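You operate a simulated robot arm through the tools that you are given. There is no shell and no other tool. Be economical: measure what you need, move in short steps, check, and stop when the job is done.

The job below is to be done with a simulated robot arm. You get a single attempt, and the scene is never put back.

JOB
Press the silver bush into the fitting with the blue ring and stand it in the red tray.
Fine: by the arbor press; press table out again, lever up.
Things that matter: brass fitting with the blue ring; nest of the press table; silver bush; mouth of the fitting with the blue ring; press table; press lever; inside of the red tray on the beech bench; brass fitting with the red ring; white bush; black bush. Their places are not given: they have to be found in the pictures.

Only the result counts: the job must be done as asked and must still hold three seconds after the hand-in. Knocking over, shifting, dropping, spilling or breaking anything else fails it.

ROBOT AND FRAMES
A 7-joint arm with a two-finger parallel gripper, fixed in place. Base frame: the origin is at the foot of the arm, x ahead of it, y to its left, z up; the work surface is at about z = 0.903. Lengths are in m, angles in rad, forces in N, time in s.
With the tool pointing down near the work surface it reaches from about 0.3 to 0.68 m from the base axis. Its first joint turns from -1.152 to 1.152 rad. Payload 1.57 kg.
The tool frame sits at the grasp point between the pads (the TCP): z along the fingers, y along the line on which they close. The tips reach 0.03 m beyond it. Largest opening 0.11 m; finger width 0.024, thickness 0.012; the body of the gripper, 0.048 by 0.112 m, starts 0.078 m behind the TCP.
Orientation is that of the tool frame in the base frame, as a unit quaternion [x, y, z, w]. With the fingers straight down and closing along the base's y, the tool's x points along the base's -x, its y along +y and its z along -z.

CONTROLS
- The arm moves only by the tool jog_arm. Its argument "targets" is text: rows parted by semicolons, each of 7 numbers parted by spaces: the shift along the base's x, y, z in m, then the turn, a rotation vector about the base's x, y, z in rad, then the finger opening in m, from 0 to 0.11. In form: dx dy dz wx wy wz gripper; .... A call has 1 to 8 rows; each row shifts and turns the commanded pose from where the row before left it. Rows are played at 5 a second. More than 0.05 m and 0.15 rad between two rows, or a gripper value outside its range, and nothing of the call is played. Where a pose cannot be reached the arm comes as near as it can. A force on the tool above 90 N (or 10 N above the force at the start of the call, whichever is more), or a blocked arm, ends the call early, and 0.2 s more pass. Each finger travels about 0.108 m/s and halts on what it meets, pressing with about 32 N; the grip force reading is that of the motor and also rises with nothing between the fingers. The clock runs only during rows and for 0.2 s after the last one: add rows that do not move to give the fingers time. It gives the time, the measured TCP pose, the force on the tool (base axes), the opening and the grip force at its end, in the units of the frame above (readings bear some noise), and new pictures: "pictures" is both (left out), scene, wrist or none.
- Cameras (640 x 400 px; columns grow to the right, rows downward): "scene" is fixed at [0.1649, -0.3876, 1.414]; the picture's right is [0.80, -0.60, 0.00], its down [-0.30, -0.39, -0.87] and it looks along [0.53, 0.69, -0.49] (base axes); focal length 325 px, centre (320, 200). "wrist" rides on the gripper at [-0.036, 0, -0.08] in the tool frame; the picture's right is [0.00, -1.00, 0.00], its down [0.97, 0.00, -0.24] and it looks along [0.24, 0.00, 0.97] (tool axes); focal length 218 px, centre (320, 200).
- pixel_to_xyz(camera, pixels): for up to 12 pixels [column, row] of the newest picture of that camera ("zoom" is the newest enlarged one), the place [x, y, z] in the base frame of the surface seen there, good to about 0.002 m. It takes no simulated time.
- inspect(camera, box): a new picture of the part [left, top, right, bottom] of that camera's present view, enlarged. It takes no simulated time.
- sign_off(): hands the job in; it is judged then, once.

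Go step by step. Measure first, check grasps and placings, and put right what went wrong. The budget is 80 turns and 120 pictures, counting those below and the enlarged ones. Unless the task says otherwise, let go and move clear before handing in, and close with one line.

The tools are called after ">>>" by a JSON object that holds its "name" and its "arguments". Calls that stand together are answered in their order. jog_arm: Moves the arm, as the interface text tells. Its arguments: {"type":"object","properties":{"targets":{"type":"string"},"pictures":{"type":"string","enum":["both","scene","wrist","none"]}},"required":["targets"]} The other tools are called the same way: pixel_to_xyz (camera, pixels) gives the place of the surface under pixels of a picture; inspect (camera, box) takes an enlarged picture of a part of a camera's view; sign_off () hands the job in.

At the start:

```text
clock: 0.0
position: [0.4301, -0.048, 1.2736]
ee_rot: [0.0, 1.0, 0.0, 0.0]
ft_force: [0.2, -0.5, -0.1]
width: 0.1097
grip_force: 0.0
```

scene: 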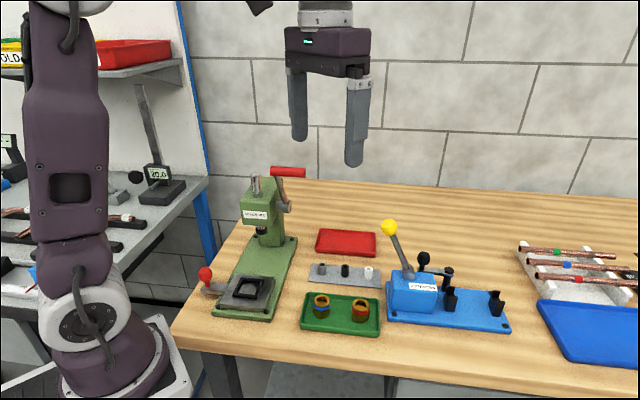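
wrist: 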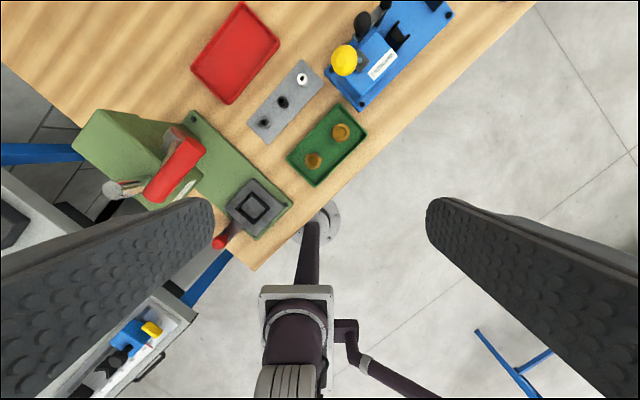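

The scene picture shows the green arbor press at about (260,250), bushes on a grey strip at (345,272), fittings in the green tray at (340,312), and the red tray at (346,243). I'll zoom in before measuring.

>>> {"name": "inspect", "arguments": {"camera": "scene", "box": [190, 150, 390, 340]}}

>>> {"name": "inspect", "arguments": {"camera": "wrist", "box": [70, 0, 390, 260]}}

```text
2.11 times, centred on (290, 245) of scene
```

zoom: 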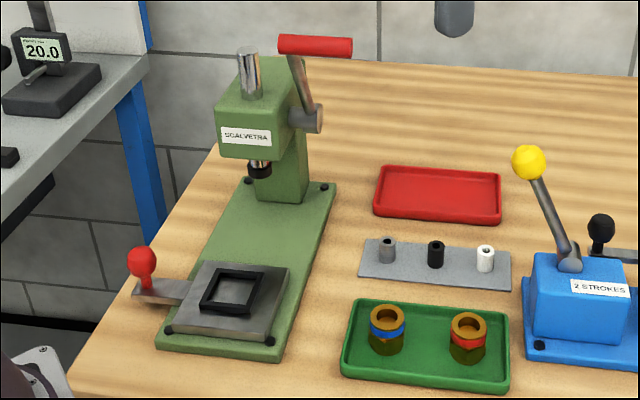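

```text
1.54 times, centred on (230, 130) of wrist
```

zoom: 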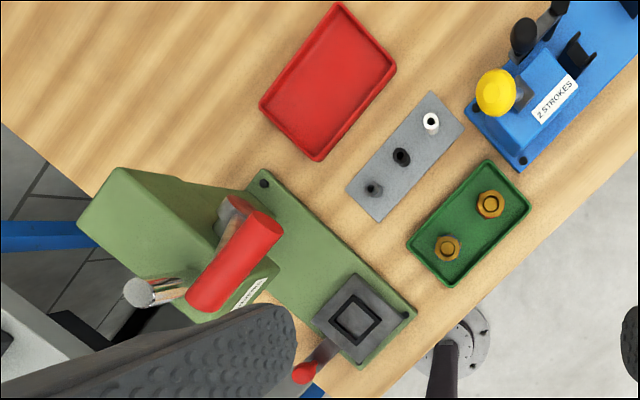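

The zoomed wrist view shows the blue-ring fitting at about (447,248) and the silver bush at (373,188). The nest is at (354,316), and the table knob and lever grip are also visible. I'll measure these now.

>>> {"name": "pixel_to_xyz", "arguments": {"camera": "zoom", "pixels": [[373, 188], [402, 156], [431, 122], [447, 241], [490, 204], [354, 316], [334, 301], [304, 373], [327, 345], [328, 80], [265, 215], [190, 300]]}}

>>> {"name": "pixel_to_xyz", "arguments": {"camera": "scene", "pixels": [[321, 300], [360, 304], [320, 266], [322, 275], [205, 273], [250, 287], [262, 230], [275, 171], [303, 172], [283, 205], [255, 185], [346, 243]]}}

```text
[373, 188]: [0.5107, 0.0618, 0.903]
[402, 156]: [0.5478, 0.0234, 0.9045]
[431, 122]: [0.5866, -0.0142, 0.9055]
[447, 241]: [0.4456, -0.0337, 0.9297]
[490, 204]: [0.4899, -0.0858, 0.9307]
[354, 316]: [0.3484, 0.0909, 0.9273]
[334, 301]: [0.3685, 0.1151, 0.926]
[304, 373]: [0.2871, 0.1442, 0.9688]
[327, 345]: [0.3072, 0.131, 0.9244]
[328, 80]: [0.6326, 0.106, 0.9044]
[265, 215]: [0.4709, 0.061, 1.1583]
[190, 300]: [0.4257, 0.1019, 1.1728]
```

```text
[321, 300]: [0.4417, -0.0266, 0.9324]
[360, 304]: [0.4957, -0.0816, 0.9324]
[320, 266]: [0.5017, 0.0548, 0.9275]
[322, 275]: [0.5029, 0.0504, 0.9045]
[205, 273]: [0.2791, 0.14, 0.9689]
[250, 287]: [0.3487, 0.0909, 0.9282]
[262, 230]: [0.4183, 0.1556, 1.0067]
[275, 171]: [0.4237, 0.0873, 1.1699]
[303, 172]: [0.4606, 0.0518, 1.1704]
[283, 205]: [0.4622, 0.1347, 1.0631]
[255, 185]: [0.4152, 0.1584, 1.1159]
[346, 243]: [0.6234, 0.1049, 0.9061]
```

The press axis runs along (0.7,0.7) and the trays along (0.7,-0.7). I still need the clearances around the press head and lever, so I'm measuring those points on the scene picture.

>>> {"name": "inspect", "arguments": {"camera": "scene", "box": [195, 155, 315, 325]}}

>>> {"name": "pixel_to_xyz", "arguments": {"camera": "scene", "pixels": [[243, 208], [267, 223], [256, 216], [262, 227], [263, 236], [242, 193], [268, 200], [272, 172], [290, 171], [279, 190], [289, 208], [285, 178]]}}

```text
2.35 times, centred on (255, 240) of scene
```

zoom: 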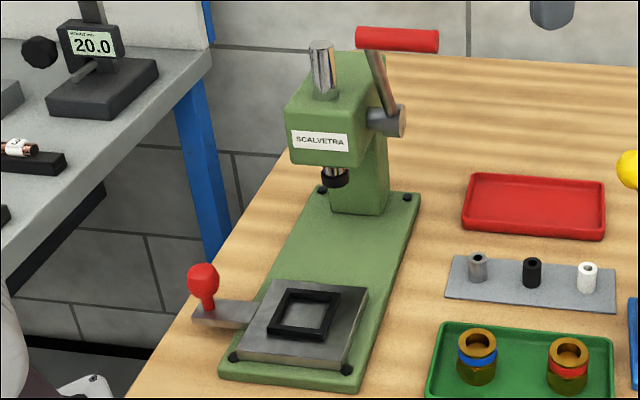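

```text
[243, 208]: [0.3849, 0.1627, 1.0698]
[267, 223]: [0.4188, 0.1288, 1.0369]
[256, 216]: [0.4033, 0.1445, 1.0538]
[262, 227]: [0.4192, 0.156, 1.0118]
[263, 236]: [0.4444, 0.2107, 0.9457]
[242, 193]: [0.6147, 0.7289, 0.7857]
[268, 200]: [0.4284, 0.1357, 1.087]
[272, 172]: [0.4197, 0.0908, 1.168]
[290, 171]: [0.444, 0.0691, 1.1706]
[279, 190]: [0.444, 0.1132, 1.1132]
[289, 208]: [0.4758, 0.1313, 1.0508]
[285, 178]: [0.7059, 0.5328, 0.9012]
```

The head front is about 0.02 m clear of a gripper turned -45° over the nest. I'll turn the tool -45° and come down above the blue-ring fitting for a close look.

>>> {"name": "jog_arm", "arguments": {"targets": "0.002 0.0025 -0.033 0 0 -0.1309 0.11;0.002 0.0025 -0.033 0 0 -0.1309 0.11;0.002 0.0025 -0.033 0 0 -0.1309 0.11;0.002 0.0025 -0.033 0 0 -0.1309 0.11;0.002 0.0025 -0.033 0 0 -0.1309 0.11;0.002 0.0025 -0.033 0 0 -0.1309 0.11;0 0 -0.015 0 0 0 0.11;0 0 0 0 0 0 0.11"}}

```text
clock: 1.8
position: [0.4407, -0.0335, 1.0616]
ee_rot: [0.383, 0.924, -0.001, 0.0]
ft_force: [0.6, -0.2, 0.4]
width: 0.11
grip_force: 0.2
```

scene: 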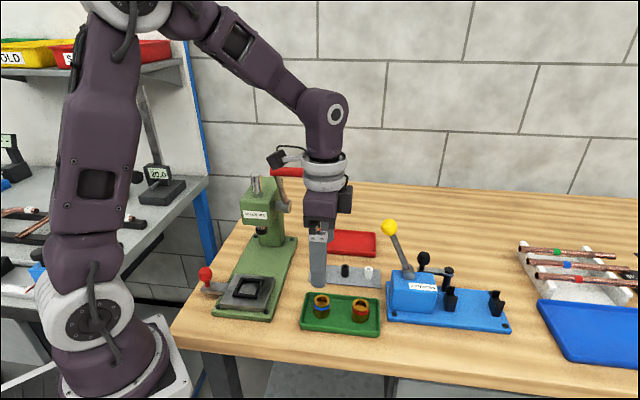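
wrist: 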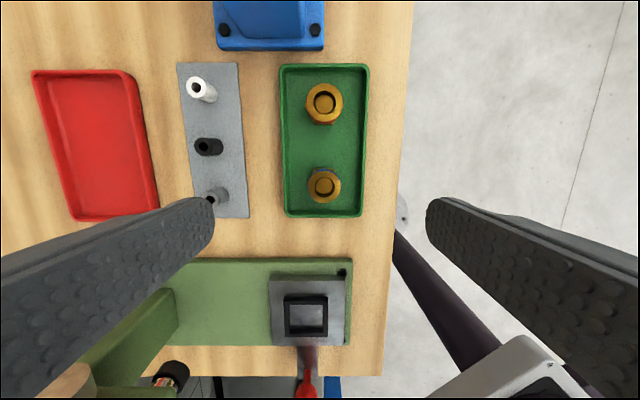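

The wrist view now lines up with the trays. The near fitting at (323,185) should be the blue one, and I'm enlarging it to check and measure.

>>> {"name": "inspect", "arguments": {"camera": "wrist", "box": [180, 50, 400, 220]}}

>>> {"name": "inspect", "arguments": {"camera": "scene", "box": [295, 255, 395, 335]}}

>>> {"name": "pixel_to_xyz", "arguments": {"camera": "wrist", "pixels": [[323, 173], [310, 185], [338, 185], [323, 199], [323, 187], [285, 297], [327, 297], [306, 335], [306, 296], [306, 316], [347, 308], [270, 308]]}}

```text
2.35 times, centred on (290, 135) of wrist
```

zoom: 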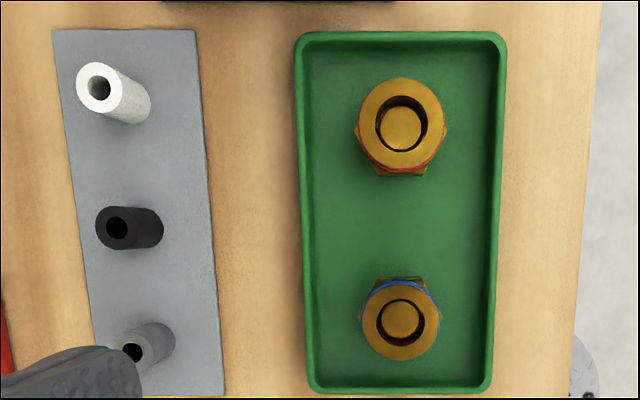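

```text
5.00 times, centred on (345, 295) of scene
```

zoom: 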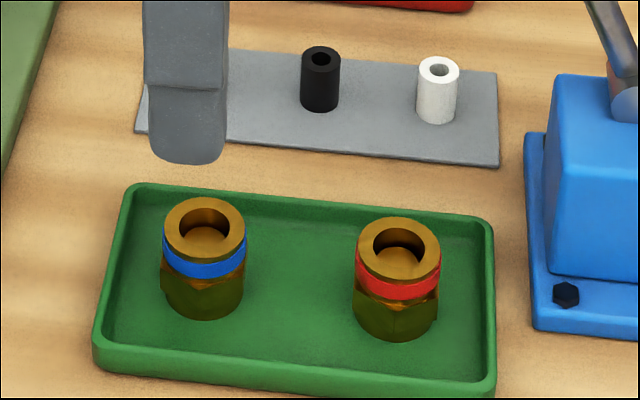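

```text
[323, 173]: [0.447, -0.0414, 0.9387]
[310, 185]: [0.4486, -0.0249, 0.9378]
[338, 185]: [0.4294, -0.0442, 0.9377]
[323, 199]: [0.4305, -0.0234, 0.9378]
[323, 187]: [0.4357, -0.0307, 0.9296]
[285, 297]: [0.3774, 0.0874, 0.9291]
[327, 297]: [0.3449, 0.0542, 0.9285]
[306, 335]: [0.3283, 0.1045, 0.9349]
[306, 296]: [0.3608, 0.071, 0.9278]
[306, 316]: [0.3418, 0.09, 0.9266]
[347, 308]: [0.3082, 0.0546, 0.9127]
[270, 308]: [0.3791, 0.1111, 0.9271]
```

The blue ring is confirmed on the near fitting: rim centre about (0.439,-0.0335), top at z 0.938, collar about 0.027 across. I'll partly close the fingers, centre over it and descend to grip the collar above the hex.

>>> {"name": "jog_arm", "arguments": {"targets": "-0.0017 0 -0.02 0 0 0 0.06;0 0 -0.03 0 0 0 0.05;0 0 -0.03 0 0 0 0.05;0 0 -0.02 0 0 0 0.05;0 0 -0.0106 0 0 0 0.05;0 0 0 0 0 0 0.05"}}

```text
clock: 3.2
position: [0.44, -0.0313, 0.9508]
ee_rot: [0.383, 0.924, 0.0, 0.001]
ft_force: [0.9, -0.4, -0.7]
width: 0.0499
grip_force: 0.0
```

scene: 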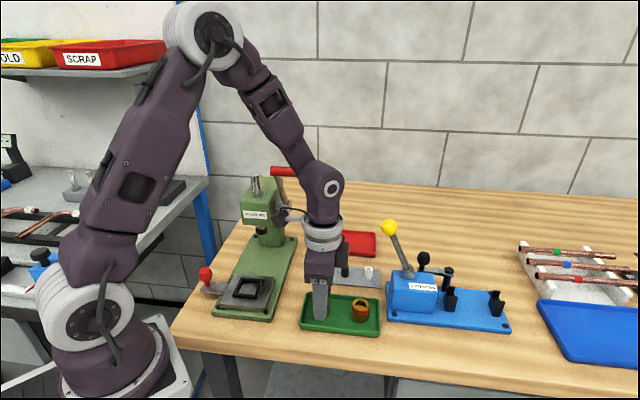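
wrist: 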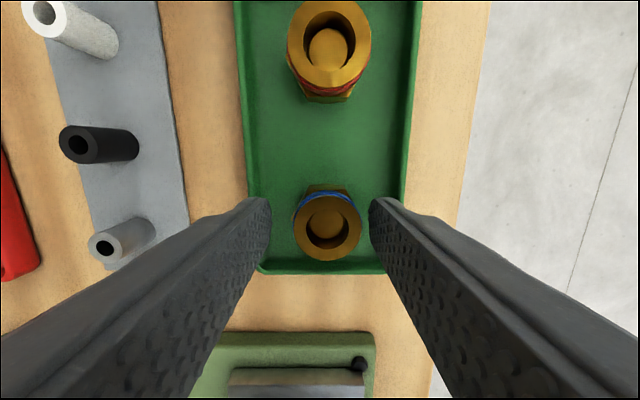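

The blue fitting, rim centre at about (327,226), sits between the fingers about 1 mm off centre. I'll nudge over and close.

>>> {"name": "jog_arm", "arguments": {"targets": "-0.0008 -0.0008 0 0 0 0 0.05;0 0 0 0 0 0 0.035;0 0 0 0 0 0 0.015;0 0 0 0 0 0 0.015;0 0 0 0 0 0 0.015", "pictures": "wrist"}}

```text
clock: 4.4
position: [0.4386, -0.0321, 0.951]
ee_rot: [0.383, 0.924, 0.0, 0.0]
ft_force: [-0.6, 0.4, -0.6]
width: 0.0313
grip_force: 32.3
```

wrist: 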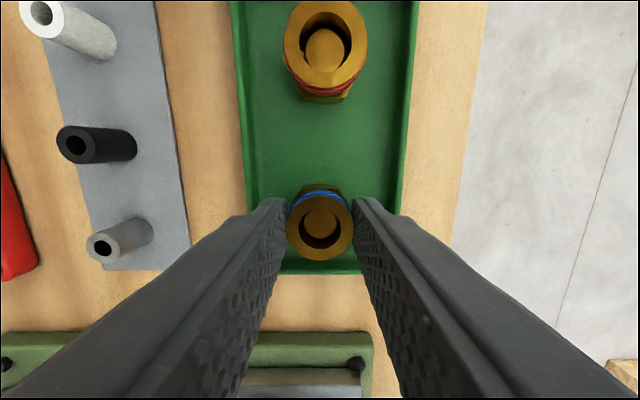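

The grip width of 0.0313 is more than the rim, so the tips are probably on the hex corners. I'll open, rise 5 mm and re-grip on the collar.

>>> {"name": "jog_arm", "arguments": {"targets": "0 0 0 0 0 0 0.045;0 0 0.005 0 0 0 0.045;0 0 0 0 0 0 0.02;0 0 0 0 0 0 0.015;0 0 0 0 0 0 0.015", "pictures": "wrist"}}

```text
clock: 5.6
position: [0.4386, -0.0334, 0.9562]
ee_rot: [0.383, 0.924, 0.001, 0.0]
ft_force: [-0.6, 0.2, 1.0]
width: 0.0312
grip_force: 31.7
```

wrist: 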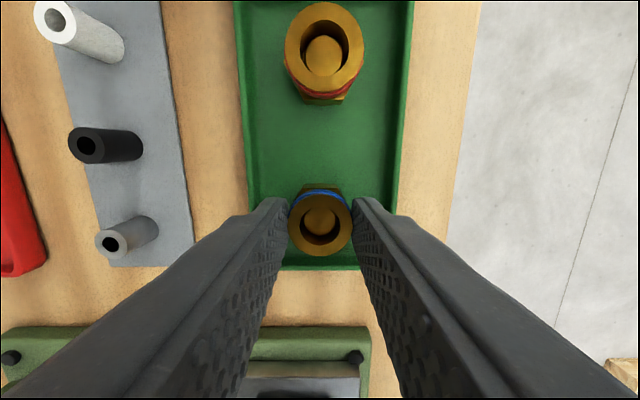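

The width is the same on the collar, so it is the ring's diameter and the grip is good. I'll lift, shifting outward from the press so the hand stays clear of the lever.

>>> {"name": "jog_arm", "arguments": {"targets": "0 0 0.03 0 0 0 0.015;0 0 0.03 0 0 0 0.015;-0.02 -0.02 0 0 0 0 0.015;-0.015 -0.005 0 0 0 0 0.015;0 0 0 0 0 0 0.015"}}

>>> {"name": "inspect", "arguments": {"camera": "scene", "box": [190, 140, 380, 340]}}

```text
clock: 6.8
position: [0.4038, -0.0594, 1.016]
ee_rot: [0.383, 0.924, 0.0, 0.0]
ft_force: [0.3, 0.3, -0.7]
width: 0.0152
grip_force: 0.0
```

scene: 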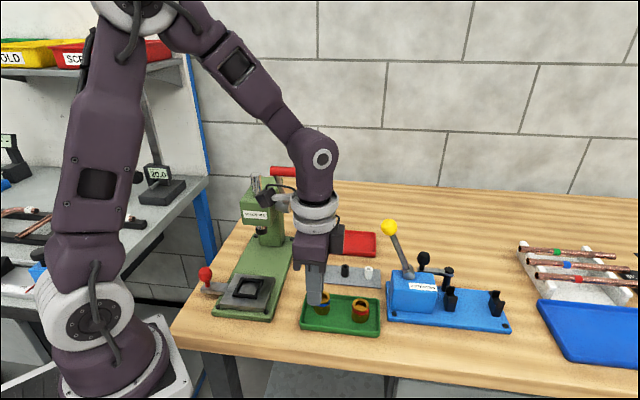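
wrist: 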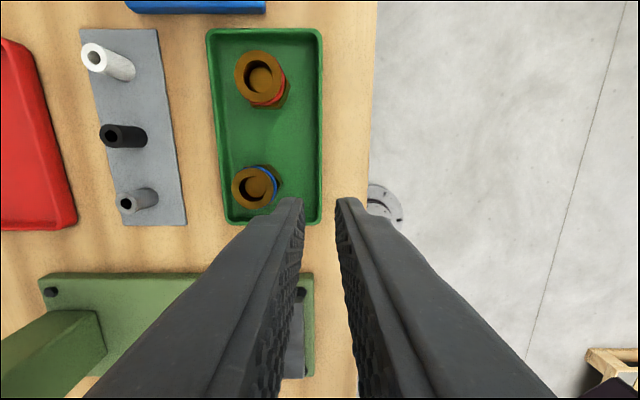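

```text
2.00 times, centred on (285, 240) of scene
```

zoom: 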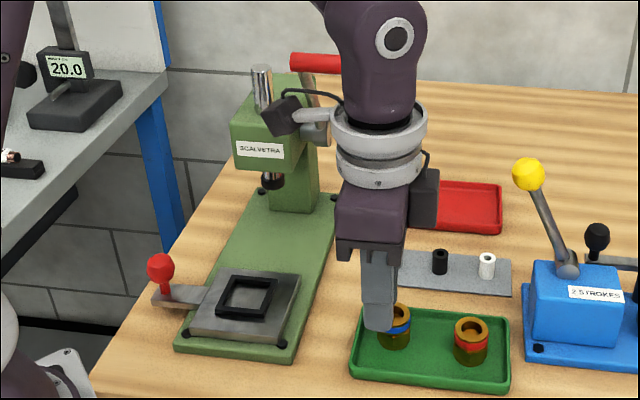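

The fitting slipped out while lifting and is still upright in the tray near (255,187). I'll measure it again and grip deeper.

>>> {"name": "inspect", "arguments": {"camera": "wrist", "box": [200, 130, 340, 230]}}

>>> {"name": "pixel_to_xyz", "arguments": {"camera": "wrist", "pixels": [[234, 188], [270, 188], [252, 170], [252, 206], [252, 190], [300, 150], [261, 95]]}}

>>> {"name": "pixel_to_xyz", "arguments": {"camera": "scene", "pixels": [[321, 320], [322, 312]]}}

```text
4.00 times, centred on (270, 180) of wrist
```

zoom: 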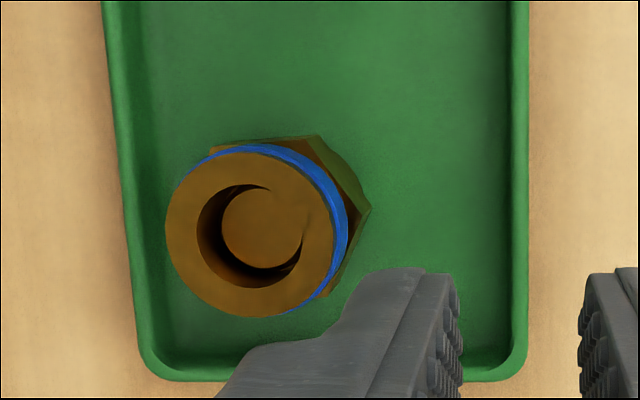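

```text
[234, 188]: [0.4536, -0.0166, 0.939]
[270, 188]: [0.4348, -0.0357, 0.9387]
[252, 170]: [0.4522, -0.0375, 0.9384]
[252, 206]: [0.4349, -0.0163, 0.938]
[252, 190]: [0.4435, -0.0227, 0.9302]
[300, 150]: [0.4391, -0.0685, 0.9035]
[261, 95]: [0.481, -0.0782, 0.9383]
```

```text
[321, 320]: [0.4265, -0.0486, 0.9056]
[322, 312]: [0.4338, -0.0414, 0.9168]
```

The fitting is now centred at about (0.444,-0.0265), close to the tray wall on the press side. I need the wall height before gripping lower.

>>> {"name": "pixel_to_xyz", "arguments": {"camera": "zoom", "pixels": [[120, 200], [112, 200], [135, 200], [128, 270], [520, 200], [400, 100], [160, 376], [300, 140]]}}

```text
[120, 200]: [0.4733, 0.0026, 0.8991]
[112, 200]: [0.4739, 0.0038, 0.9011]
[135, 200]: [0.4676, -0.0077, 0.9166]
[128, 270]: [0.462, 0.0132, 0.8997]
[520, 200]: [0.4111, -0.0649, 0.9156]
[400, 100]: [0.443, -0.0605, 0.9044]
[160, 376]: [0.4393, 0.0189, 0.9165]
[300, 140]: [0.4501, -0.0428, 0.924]
```

The tray wall top is at z 0.9166 and the hex top at 0.924, so the widest part is the ring at 0.924–0.932, and my last grip barely covered it. I'll move over it with a narrow opening and check the centring.

>>> {"name": "jog_arm", "arguments": {"targets": "0.02 0.0164 0 0 0 0 0.04;0.02 0.0165 0 0 0 0 0.04;0 0 -0.03 0 0 0 0.04;0 0 -0.01 0 0 0 0.04;0 0 0 0 0 0 0.04", "pictures": "wrist"}}

```text
clock: 8.0
position: [0.4427, -0.0266, 0.9758]
ee_rot: [0.382, 0.924, 0.0, -0.001]
ft_force: [0.1, -0.3, 0.1]
width: 0.0399
grip_force: 0.0
```

wrist: 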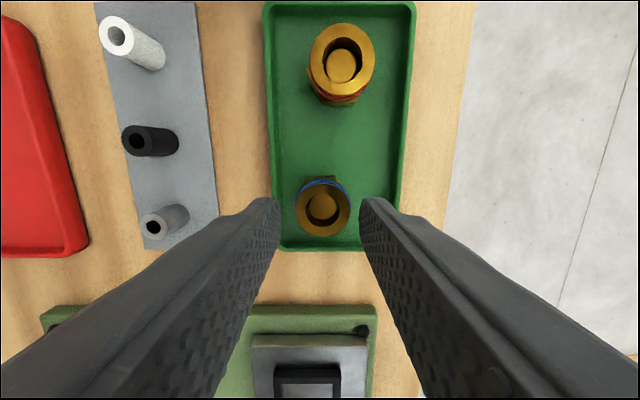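

The rim is at (324,208), about 2 mm off in each direction. I'll correct that, descend to TCP z 0.948 and grip.

>>> {"name": "jog_arm", "arguments": {"targets": "-0.0002 -0.003 0 0 0 0 0.038;0 0 -0.02 0 0 0 0.038;0 0 -0.0078 0 0 0 0.038;0 0 0 0 0 0 0.038;0 0 0 0 0 0 0.025;0 0 0 0 0 0 0.02;0 0 0 0 0 0 0.02", "pictures": "wrist"}}

```text
clock: 9.6
position: [0.4437, -0.0279, 0.9482]
ee_rot: [0.383, 0.924, 0.0, 0.0]
ft_force: [-0.2, -1.2, 0.1]
width: 0.0311
grip_force: 32.0
```

wrist: 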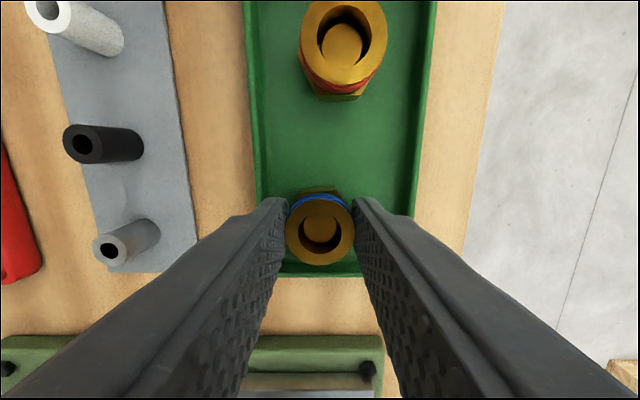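

It is gripped at width 0.0311 and well centred. I'll lift slowly and check the hold.

>>> {"name": "jog_arm", "arguments": {"targets": "0 0 0.005 0 0 0 0;0 0 0.01 0 0 0 0;0 0 0.015 0 0 0 0;0 0 0.02 0 0 0 0;0 0 0 0 0 0 0"}}

```text
clock: 10.8
position: [0.4438, -0.0284, 0.997]
ee_rot: [0.383, 0.924, 0.0, 0.0]
ft_force: [0.4, -0.3, -0.9]
width: 0.0308
grip_force: 31.9
```

scene: 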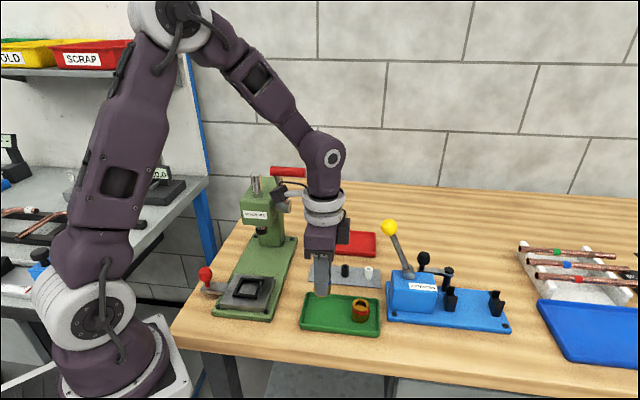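
wrist: 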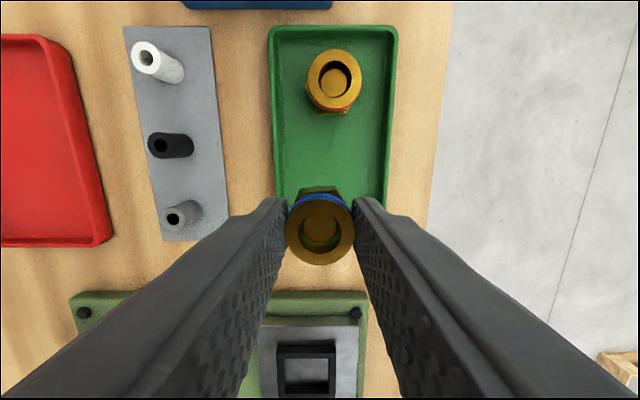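

The fitting is held. I'll carry it around the lever on the outside and hover over the nest.

>>> {"name": "jog_arm", "arguments": {"targets": "-0.03 -0.015 0.013 0 0 0 0;-0.035 0.03 0 0 0 0 0;-0.035 0.035 0 0 0 0 0;-0.025 0.035 0 0 0 0 0;0.02 0.027 0 0 0 0 0;0 0 0 0 0 0 0"}}

```text
clock: 12.2
position: [0.3397, 0.0841, 1.0107]
ee_rot: [0.382, 0.924, 0.0, 0.001]
ft_force: [0.0, -0.3, -1.4]
width: 0.0309
grip_force: 31.8
```

scene: 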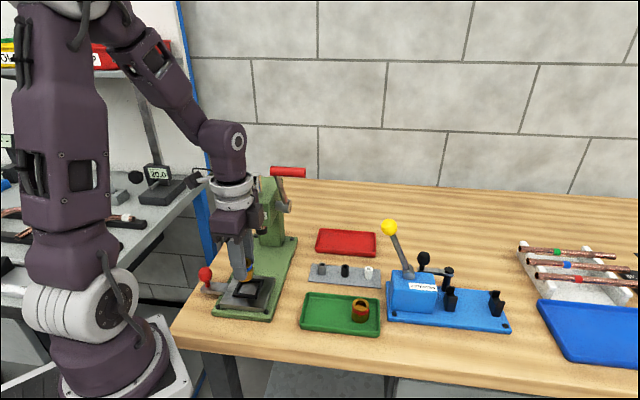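
wrist: 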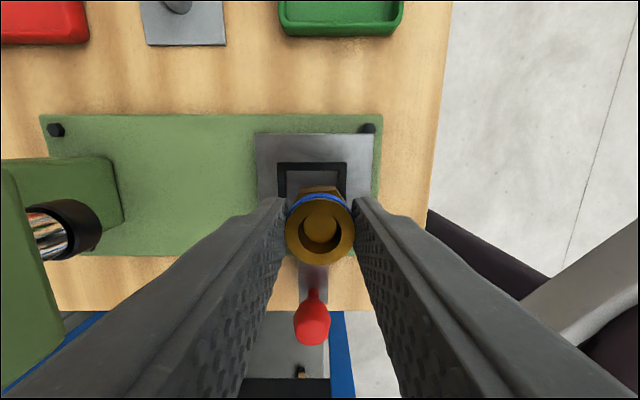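

The nest frame is visible behind the fitting, columns 278–347 and top edge at row 163. I'm measuring its corners.

>>> {"name": "inspect", "arguments": {"camera": "wrist", "box": [240, 120, 400, 220]}}

>>> {"name": "inspect", "arguments": {"camera": "scene", "box": [195, 235, 305, 325]}}

>>> {"name": "pixel_to_xyz", "arguments": {"camera": "wrist", "pixels": [[282, 190], [342, 190], [300, 166], [325, 166], [295, 180], [328, 178], [257, 133], [373, 133], [312, 150], [270, 180], [312, 320], [86, 240]]}}

```text
4.00 times, centred on (320, 170) of wrist
```

zoom: 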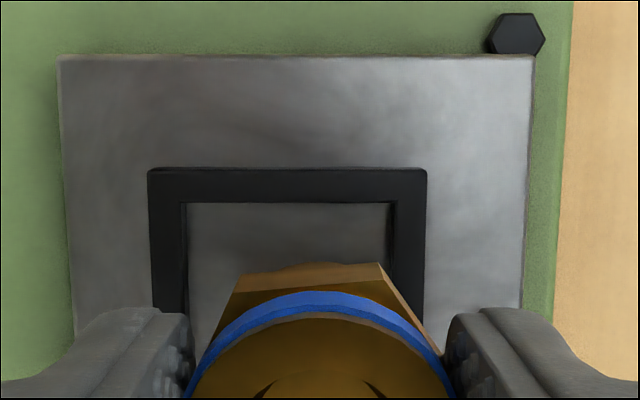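

```text
4.44 times, centred on (250, 280) of scene
```

zoom: 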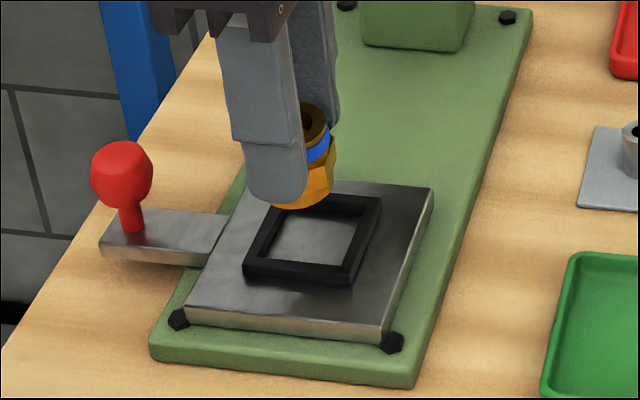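

```text
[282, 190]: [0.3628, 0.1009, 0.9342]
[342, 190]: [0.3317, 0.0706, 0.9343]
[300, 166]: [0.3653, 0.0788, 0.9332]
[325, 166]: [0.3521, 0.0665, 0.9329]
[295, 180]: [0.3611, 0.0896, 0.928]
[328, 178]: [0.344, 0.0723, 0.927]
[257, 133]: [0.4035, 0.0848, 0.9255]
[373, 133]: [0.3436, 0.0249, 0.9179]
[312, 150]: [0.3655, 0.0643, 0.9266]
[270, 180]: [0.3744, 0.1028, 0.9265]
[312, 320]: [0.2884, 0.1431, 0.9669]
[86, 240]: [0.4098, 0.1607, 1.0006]
```

Nest centre is at along 0.306, across 0.1805, so the tool needs +4.5 mm in x and y. Then I'll lower the fitting to the nest floor at about z 0.9275.

>>> {"name": "jog_arm", "arguments": {"targets": "0.0045 0.0045 0 0 0 0 0;0 0 -0.02 0 0 0 0;0 0 -0.01 0 0 0 0;0 0 -0.006 0 0 0 0;0 0 -0.002 0 0 0 0;0 0 0 0 0 0 0"}}

>>> {"name": "inspect", "arguments": {"camera": "scene", "box": [195, 235, 305, 325]}}

```text
clock: 13.6
position: [0.344, 0.088, 0.9723]
ee_rot: [0.383, 0.924, 0.001, -0.001]
ft_force: [0.4, -0.1, -1.6]
width: 0.0309
grip_force: 32.1
```

scene: 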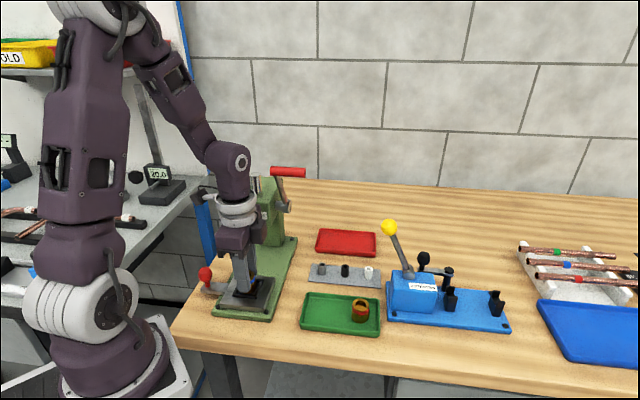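
wrist: 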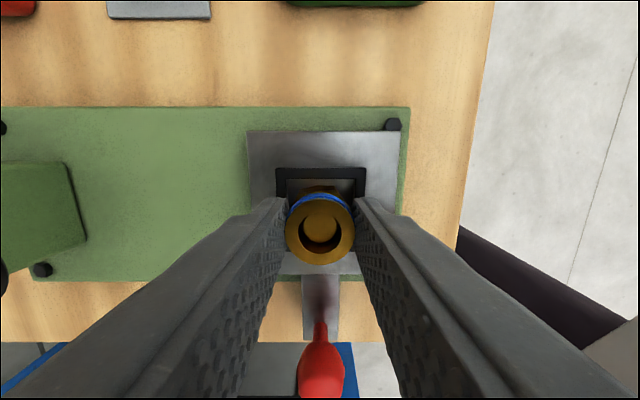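

```text
4.44 times, centred on (250, 280) of scene
```

zoom: 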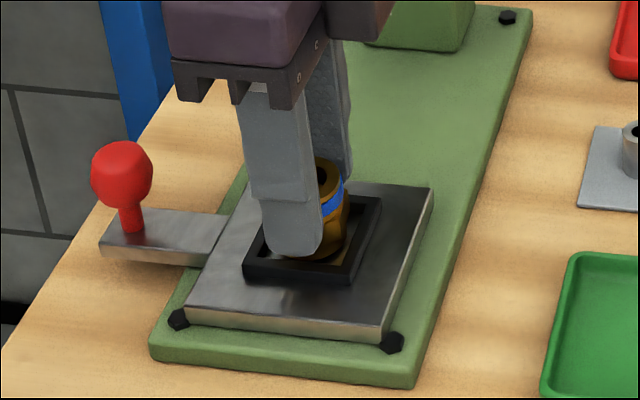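

The fitting is inside the frame. I'll ease down until it touches, then let go and rise.

>>> {"name": "jog_arm", "arguments": {"targets": "0 0 -0.0012 0 0 0 0;0 0 0 0 0 0 0.031;0 0 0 0 0 0 0.042;0 0 0 0 0 0 0.042;0 0 0.02 0 0 0 0.042;0 0 0.03 0 0 0 0.042;0 0 0 0 0 0 0.042"}}

>>> {"name": "inspect", "arguments": {"camera": "scene", "box": [195, 235, 305, 325]}}

```text
clock: 15.2
position: [0.3443, 0.0891, 1.0232]
ee_rot: [0.383, 0.924, 0.001, 0.0]
ft_force: [0.3, 0.4, 0.4]
width: 0.0422
grip_force: 0.1
```

scene: 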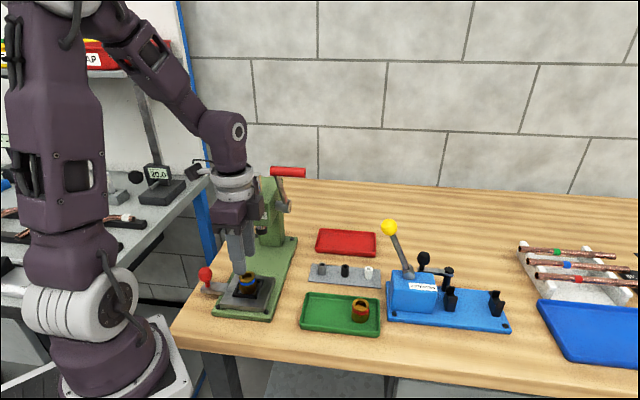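
wrist: 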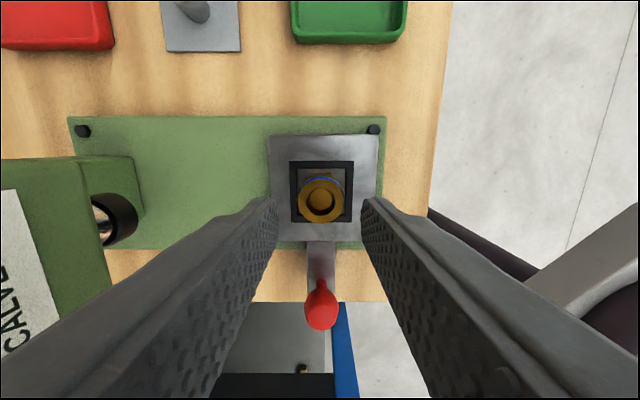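

```text
4.44 times, centred on (250, 280) of scene
```

zoom: 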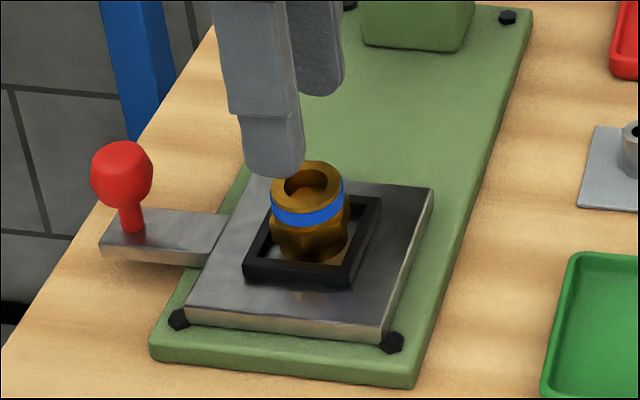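

The fitting stands in the nest. I'm measuring its mouth at (321,200), plus the silver bush.

>>> {"name": "inspect", "arguments": {"camera": "wrist", "box": [270, 140, 370, 240]}}

>>> {"name": "pixel_to_xyz", "arguments": {"camera": "wrist", "pixels": [[300, 200], [341, 200], [320, 181], [320, 219], [321, 201], [290, 193], [352, 193], [320, 165]]}}

>>> {"name": "pixel_to_xyz", "arguments": {"camera": "scene", "pixels": [[317, 264], [324, 265], [320, 263], [320, 267], [320, 272], [324, 275]]}}

```text
4.00 times, centred on (320, 190) of wrist
```

zoom: 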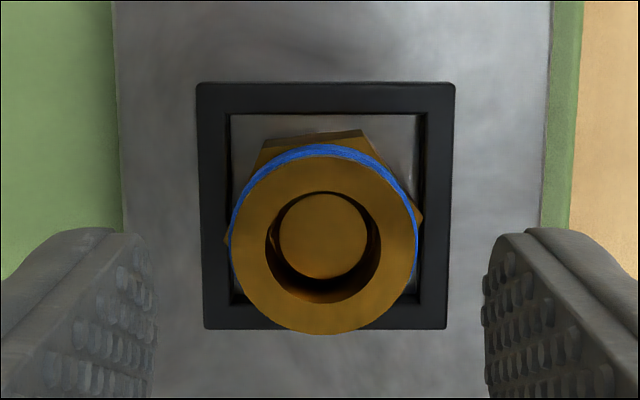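

```text
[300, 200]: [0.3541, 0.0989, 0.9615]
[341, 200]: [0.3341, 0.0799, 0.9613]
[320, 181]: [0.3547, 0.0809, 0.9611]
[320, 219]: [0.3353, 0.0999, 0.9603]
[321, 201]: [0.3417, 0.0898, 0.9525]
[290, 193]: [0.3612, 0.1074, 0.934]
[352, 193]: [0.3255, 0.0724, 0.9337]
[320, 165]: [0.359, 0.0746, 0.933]
```

```text
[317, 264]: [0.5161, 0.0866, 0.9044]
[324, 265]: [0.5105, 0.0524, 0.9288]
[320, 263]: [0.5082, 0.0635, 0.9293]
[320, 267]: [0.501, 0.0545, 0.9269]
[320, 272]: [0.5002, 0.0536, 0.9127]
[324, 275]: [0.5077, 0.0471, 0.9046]
```

The mouth is centred at about (0.3446,0.0899), top z 0.961, with a step at 0.9525. The silver bush stands near the lever, so before going there I need the sizes of the wrist rings and of the black box on the flange.

>>> {"name": "inspect", "arguments": {"camera": "scene", "box": [170, 90, 310, 270]}}

>>> {"name": "pixel_to_xyz", "arguments": {"camera": "scene", "pixels": [[195, 173], [188, 172], [205, 165], [216, 195], [235, 190], [251, 188], [234, 205], [235, 225], [221, 140], [242, 140], [210, 178], [300, 172]]}}

```text
2.22 times, centred on (240, 180) of scene
```

zoom: 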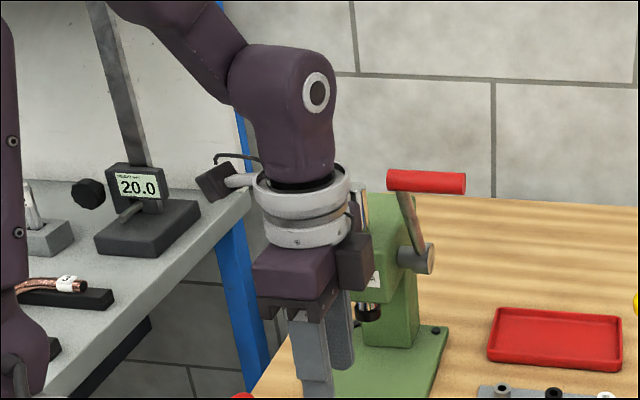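

```text
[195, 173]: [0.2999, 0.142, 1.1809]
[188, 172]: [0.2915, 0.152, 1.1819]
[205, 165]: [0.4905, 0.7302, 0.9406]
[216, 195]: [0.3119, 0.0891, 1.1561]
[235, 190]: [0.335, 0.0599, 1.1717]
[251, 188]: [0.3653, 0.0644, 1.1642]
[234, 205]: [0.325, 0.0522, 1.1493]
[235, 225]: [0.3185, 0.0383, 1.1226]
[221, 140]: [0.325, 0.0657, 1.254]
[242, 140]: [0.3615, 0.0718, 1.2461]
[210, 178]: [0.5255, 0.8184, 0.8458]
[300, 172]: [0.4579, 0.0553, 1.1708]
```

The flange rings are only about 0.036 in radius and the black box reaches about 0.09 on the tool's +x side. A yaw of -60° with a 0.3 rad lean away from the lever will clear the press at both the bush and the nest. I'll first back off and rise above the lever.

>>> {"name": "jog_arm", "arguments": {"targets": "-0.02 -0.02 0.03 0 0 0 0.042;0 0 0.05 0 0 0 0.042;0 0 0.048 0 0 0 0.042;0 0 0.048 0 0 0 0.042;0 0 0.044 0 0 0 0.042;0.035 -0.003 0 0 0 -0.1309 0.042;0.035 -0.003 0 0 0 -0.1309 0.042;0.035 -0.003 0 0.0866 0.05 0 0.042", "pictures": "none"}}

>>> {"name": "jog_arm", "arguments": {"targets": "0.035 -0.003 0 0.0866 0.05 0 0.042;0.0445 -0.006 0 0.0866 0.05 0 0.042;0 0 0 0 0 0 0.042"}}

```text
clock: 17.0
position: [0.4293, 0.0594, 1.2408]
ee_rot: [0.5, 0.865, 0.025, -0.043]
ft_force: [-0.5, -0.2, -0.1]
width: 0.0419
grip_force: 0.0
```

```text
clock: 17.8
position: [0.5076, 0.0493, 1.2402]
ee_rot: [0.494, 0.856, 0.075, -0.131]
ft_force: [0.2, 0.0, -0.1]
width: 0.042
grip_force: 0.0
```

scene: 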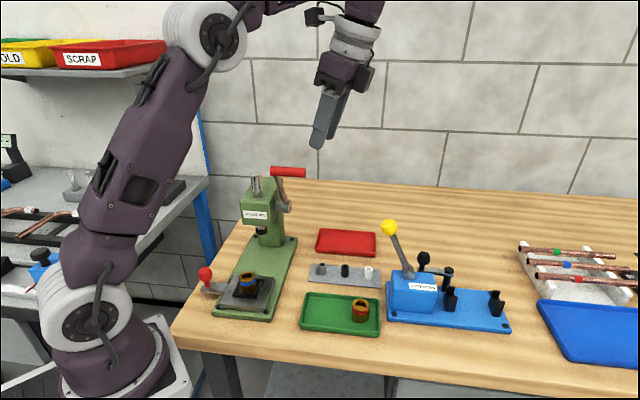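
wrist: 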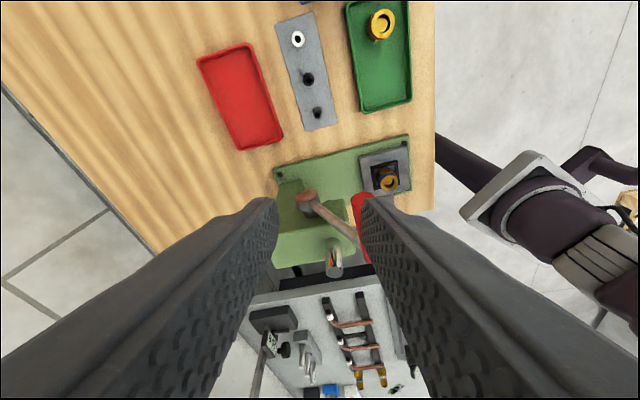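

The tilt is in the right direction and the silver bush is visible at (317,112). I'll descend partway and re-measure.

>>> {"name": "jog_arm", "arguments": {"targets": "0 0 -0.04 0 0 0 0.03;0 0 -0.04 0 0 0 0.03;0 0 -0.04 0 0 0 0.03;0 0 -0.04 0 0 0 0.03;0 0 -0.03 0 0 0 0.03;0 0 -0.03 0 0 0 0.03;0 0 0 0 0 0 0.03"}}

>>> {"name": "inspect", "arguments": {"camera": "scene", "box": [240, 130, 400, 300]}}

```text
clock: 19.4
position: [0.5073, 0.0503, 1.0221]
ee_rot: [0.494, 0.857, 0.075, -0.129]
ft_force: [-0.4, -0.9, 0.1]
width: 0.03
grip_force: 0.1
```

scene: 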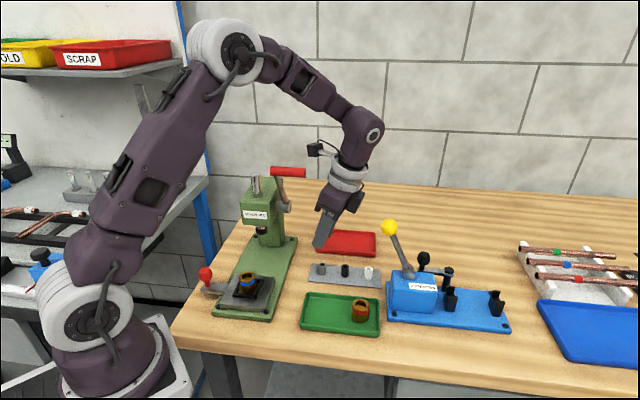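
wrist: 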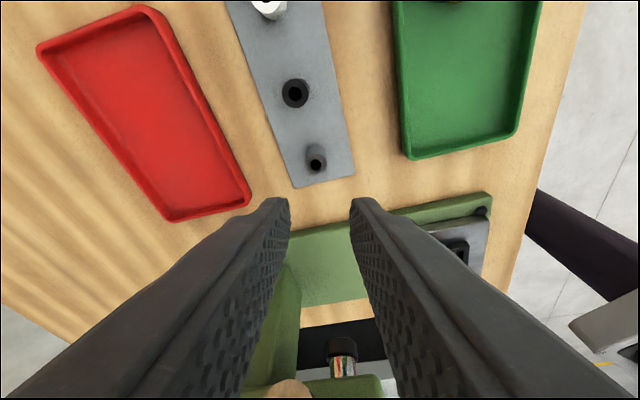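

```text
2.35 times, centred on (320, 215) of scene
```

zoom: 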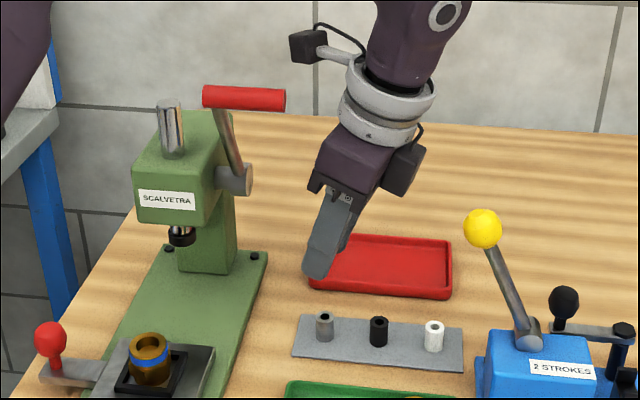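

The hand is well clear of the lever. I'm measuring the silver bush at about (316,160) in the wrist view.

>>> {"name": "inspect", "arguments": {"camera": "wrist", "box": [270, 130, 370, 210]}}

>>> {"name": "pixel_to_xyz", "arguments": {"camera": "wrist", "pixels": [[310, 163], [323, 163], [316, 158], [316, 170], [316, 147], [330, 180]]}}

```text
5.00 times, centred on (320, 170) of wrist
```

zoom: 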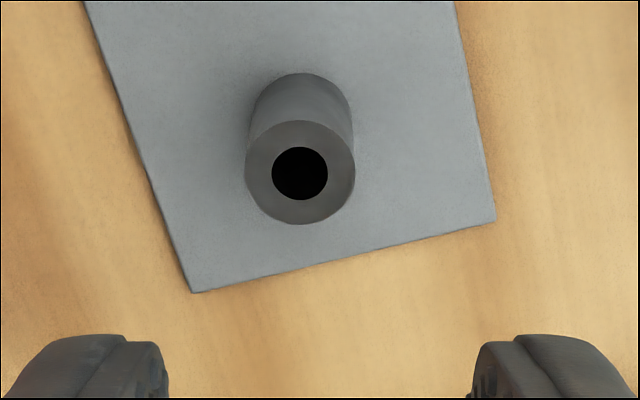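

```text
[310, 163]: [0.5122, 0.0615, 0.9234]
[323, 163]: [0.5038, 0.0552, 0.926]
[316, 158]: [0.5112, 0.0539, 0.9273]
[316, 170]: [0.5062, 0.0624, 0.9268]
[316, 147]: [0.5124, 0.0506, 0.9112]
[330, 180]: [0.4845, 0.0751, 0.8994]
```

I'll refine the annulus points from the enlarged picture.

>>> {"name": "pixel_to_xyz", "arguments": {"camera": "zoom", "pixels": [[253, 172], [347, 172], [300, 128], [300, 217], [265, 140], [335, 204], [265, 204], [335, 140], [300, 80]]}}

```text
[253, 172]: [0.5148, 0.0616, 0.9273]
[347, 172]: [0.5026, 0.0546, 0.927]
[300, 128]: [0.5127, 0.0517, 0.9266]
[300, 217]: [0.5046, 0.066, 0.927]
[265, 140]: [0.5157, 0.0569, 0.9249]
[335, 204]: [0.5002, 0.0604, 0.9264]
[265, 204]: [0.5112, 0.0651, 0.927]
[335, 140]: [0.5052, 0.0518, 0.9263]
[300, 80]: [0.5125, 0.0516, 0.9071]
```

The bush centre is (0.5085,0.0585), diameter about 0.0155. I'll go down to just above it and check the centring.

>>> {"name": "jog_arm", "arguments": {"targets": "0.0032 0.0015 -0.02 0 0 0 0.03;0 0 -0.02 0 0 0 0.03;0 0 -0.015 0 0 0 0.03;0 0 0 0 0 0 0.03", "pictures": "wrist"}}

```text
clock: 20.4
position: [0.5115, 0.0521, 0.9679]
ee_rot: [0.494, 0.856, 0.075, -0.129]
ft_force: [0.4, 0.4, -1.0]
width: 0.0303
grip_force: 0.1
```

wrist: 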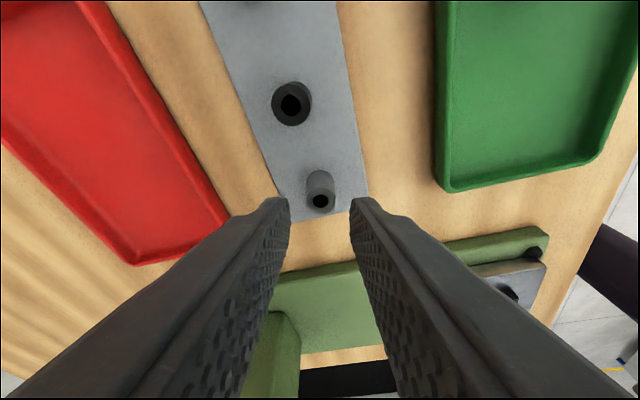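

The bush is now centred between the fingers at (320,200). I'll lower to TCP z 0.942 and look before closing.

>>> {"name": "jog_arm", "arguments": {"targets": "0 0 -0.015 0 0 0 0.03;0 0 -0.011 0 0 0 0.03;0 0 0 0 0 0 0.03"}}

>>> {"name": "inspect", "arguments": {"camera": "scene", "box": [240, 130, 400, 300]}}

```text
clock: 21.2
position: [0.5104, 0.0514, 0.9412]
ee_rot: [0.494, 0.856, 0.075, -0.13]
ft_force: [-0.3, 0.7, 0.0]
width: 0.0301
grip_force: 0.1
```

scene: 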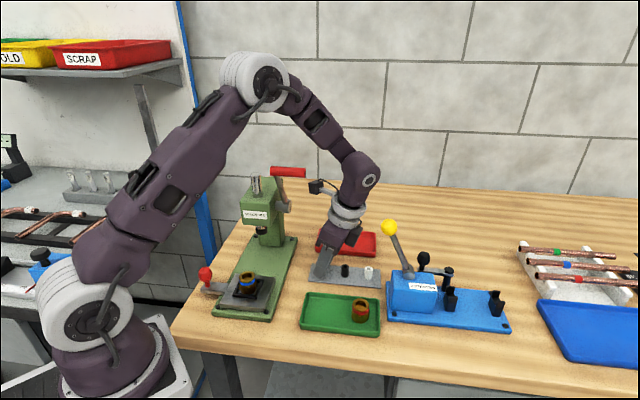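
wrist: 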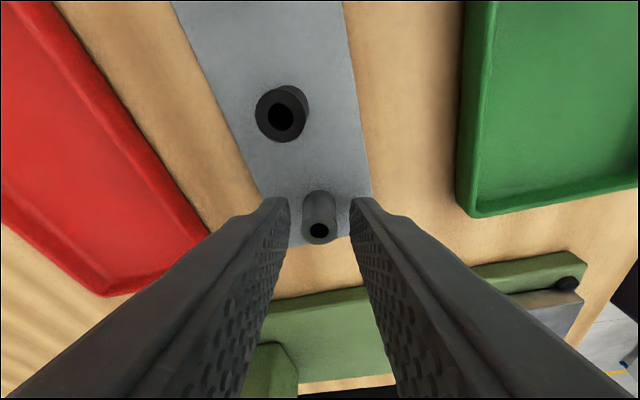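

```text
2.35 times, centred on (320, 215) of scene
```

zoom: 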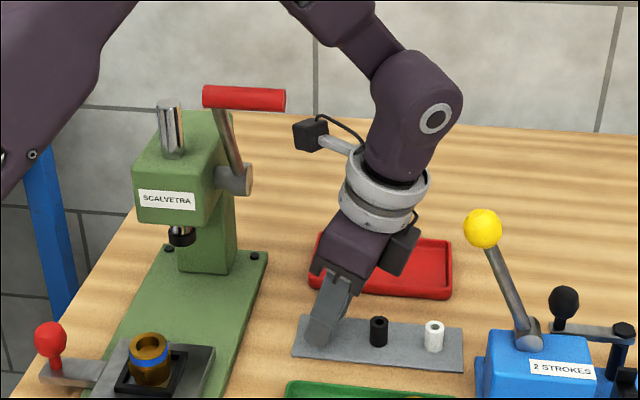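

The bush stands between the pads near the tips, and the hand clears the lever. I'll close and lift a little.

>>> {"name": "jog_arm", "arguments": {"targets": "0 0 0 0 0 0 0.015;0 0 0 0 0 0 0;0 0 0 0 0 0 0;0 0 0.01 0 0 0 0;0 0 0.02 0 0 0 0;0 0 0 0 0 0 0"}}

>>> {"name": "inspect", "arguments": {"camera": "wrist", "box": [260, 160, 380, 260]}}

```text
clock: 22.6
position: [0.5111, 0.0519, 0.9709]
ee_rot: [0.494, 0.856, 0.075, -0.129]
ft_force: [0.3, 0.4, 0.2]
width: 0.0156
grip_force: 31.8
```

scene: 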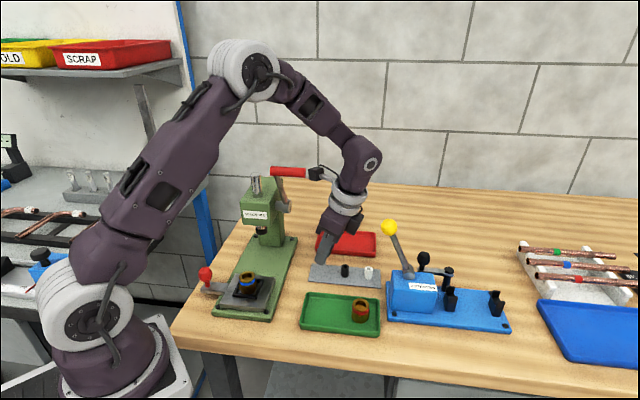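
wrist: 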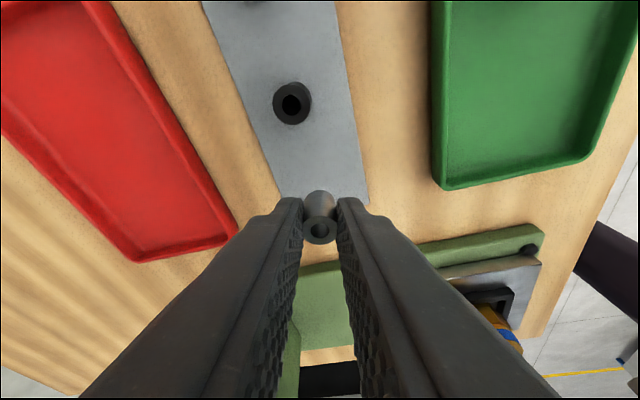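

```text
4.00 times, centred on (320, 210) of wrist
```

zoom: 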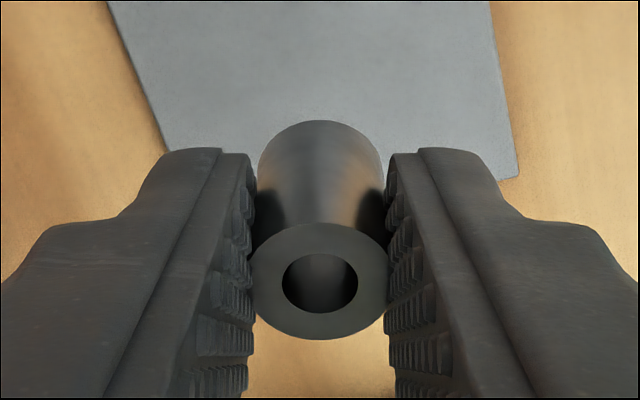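

The bush is held upright at width 0.0156, with its bottom about 0.0357 below the TCP. I'll rise above the lever and carry it back to the outer side of the nest.

>>> {"name": "jog_arm", "arguments": {"targets": "0 0 0.045 0 0 0 0;0 0 0.045 0 0 0 0;0 0 0.045 0 0 0 0;0 0 0.045 0 0 0 0;0 0 0.045 0 0 0 0;0 0 0.045 0 0 0 0;-0.047 0.00175 0 0 0 0 0;-0.047 0.00175 0 0 0 0 0", "pictures": "none"}}

>>> {"name": "jog_arm", "arguments": {"targets": "-0.047 0.00175 0 0 0 0 0;-0.047 0.00175 0 0 0 0 0;0 0 -0.04 0 0 0 0;0 0 -0.045 0 0 0 0;0 0 -0.045 0 0 0 0;0 0 -0.045 0 0 0 0;0 0 -0.025 0 0 0 0;0 0 0 0 0 0 0"}}

```text
clock: 24.4
position: [0.4168, 0.0549, 1.2418]
ee_rot: [0.494, 0.856, 0.075, -0.13]
ft_force: [-0.6, 0.0, 0.1]
width: 0.0158
grip_force: 30.9
```

```text
clock: 26.2
position: [0.3244, 0.0592, 1.0394]
ee_rot: [0.494, 0.856, 0.075, -0.13]
ft_force: [0.7, 0.2, -0.3]
width: 0.0158
grip_force: 31.2
```

scene: 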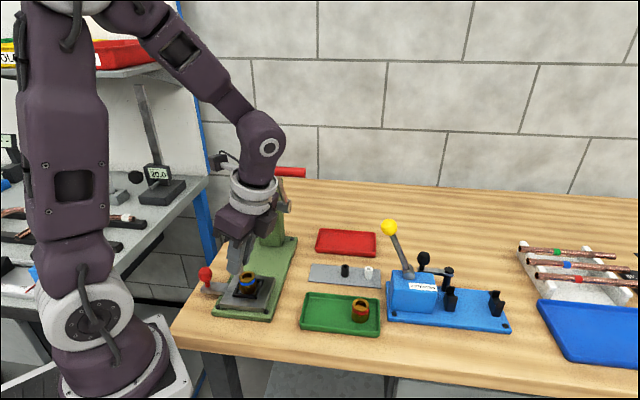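
wrist: 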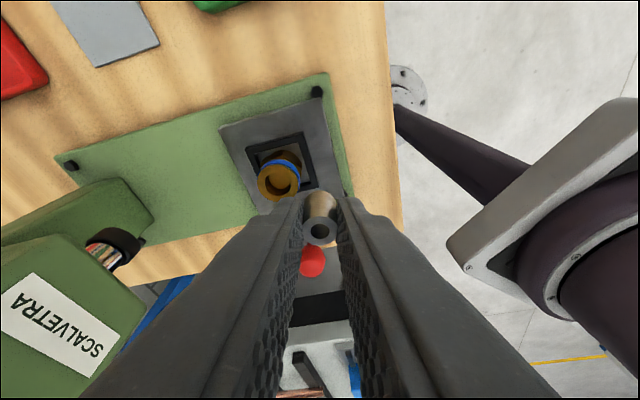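

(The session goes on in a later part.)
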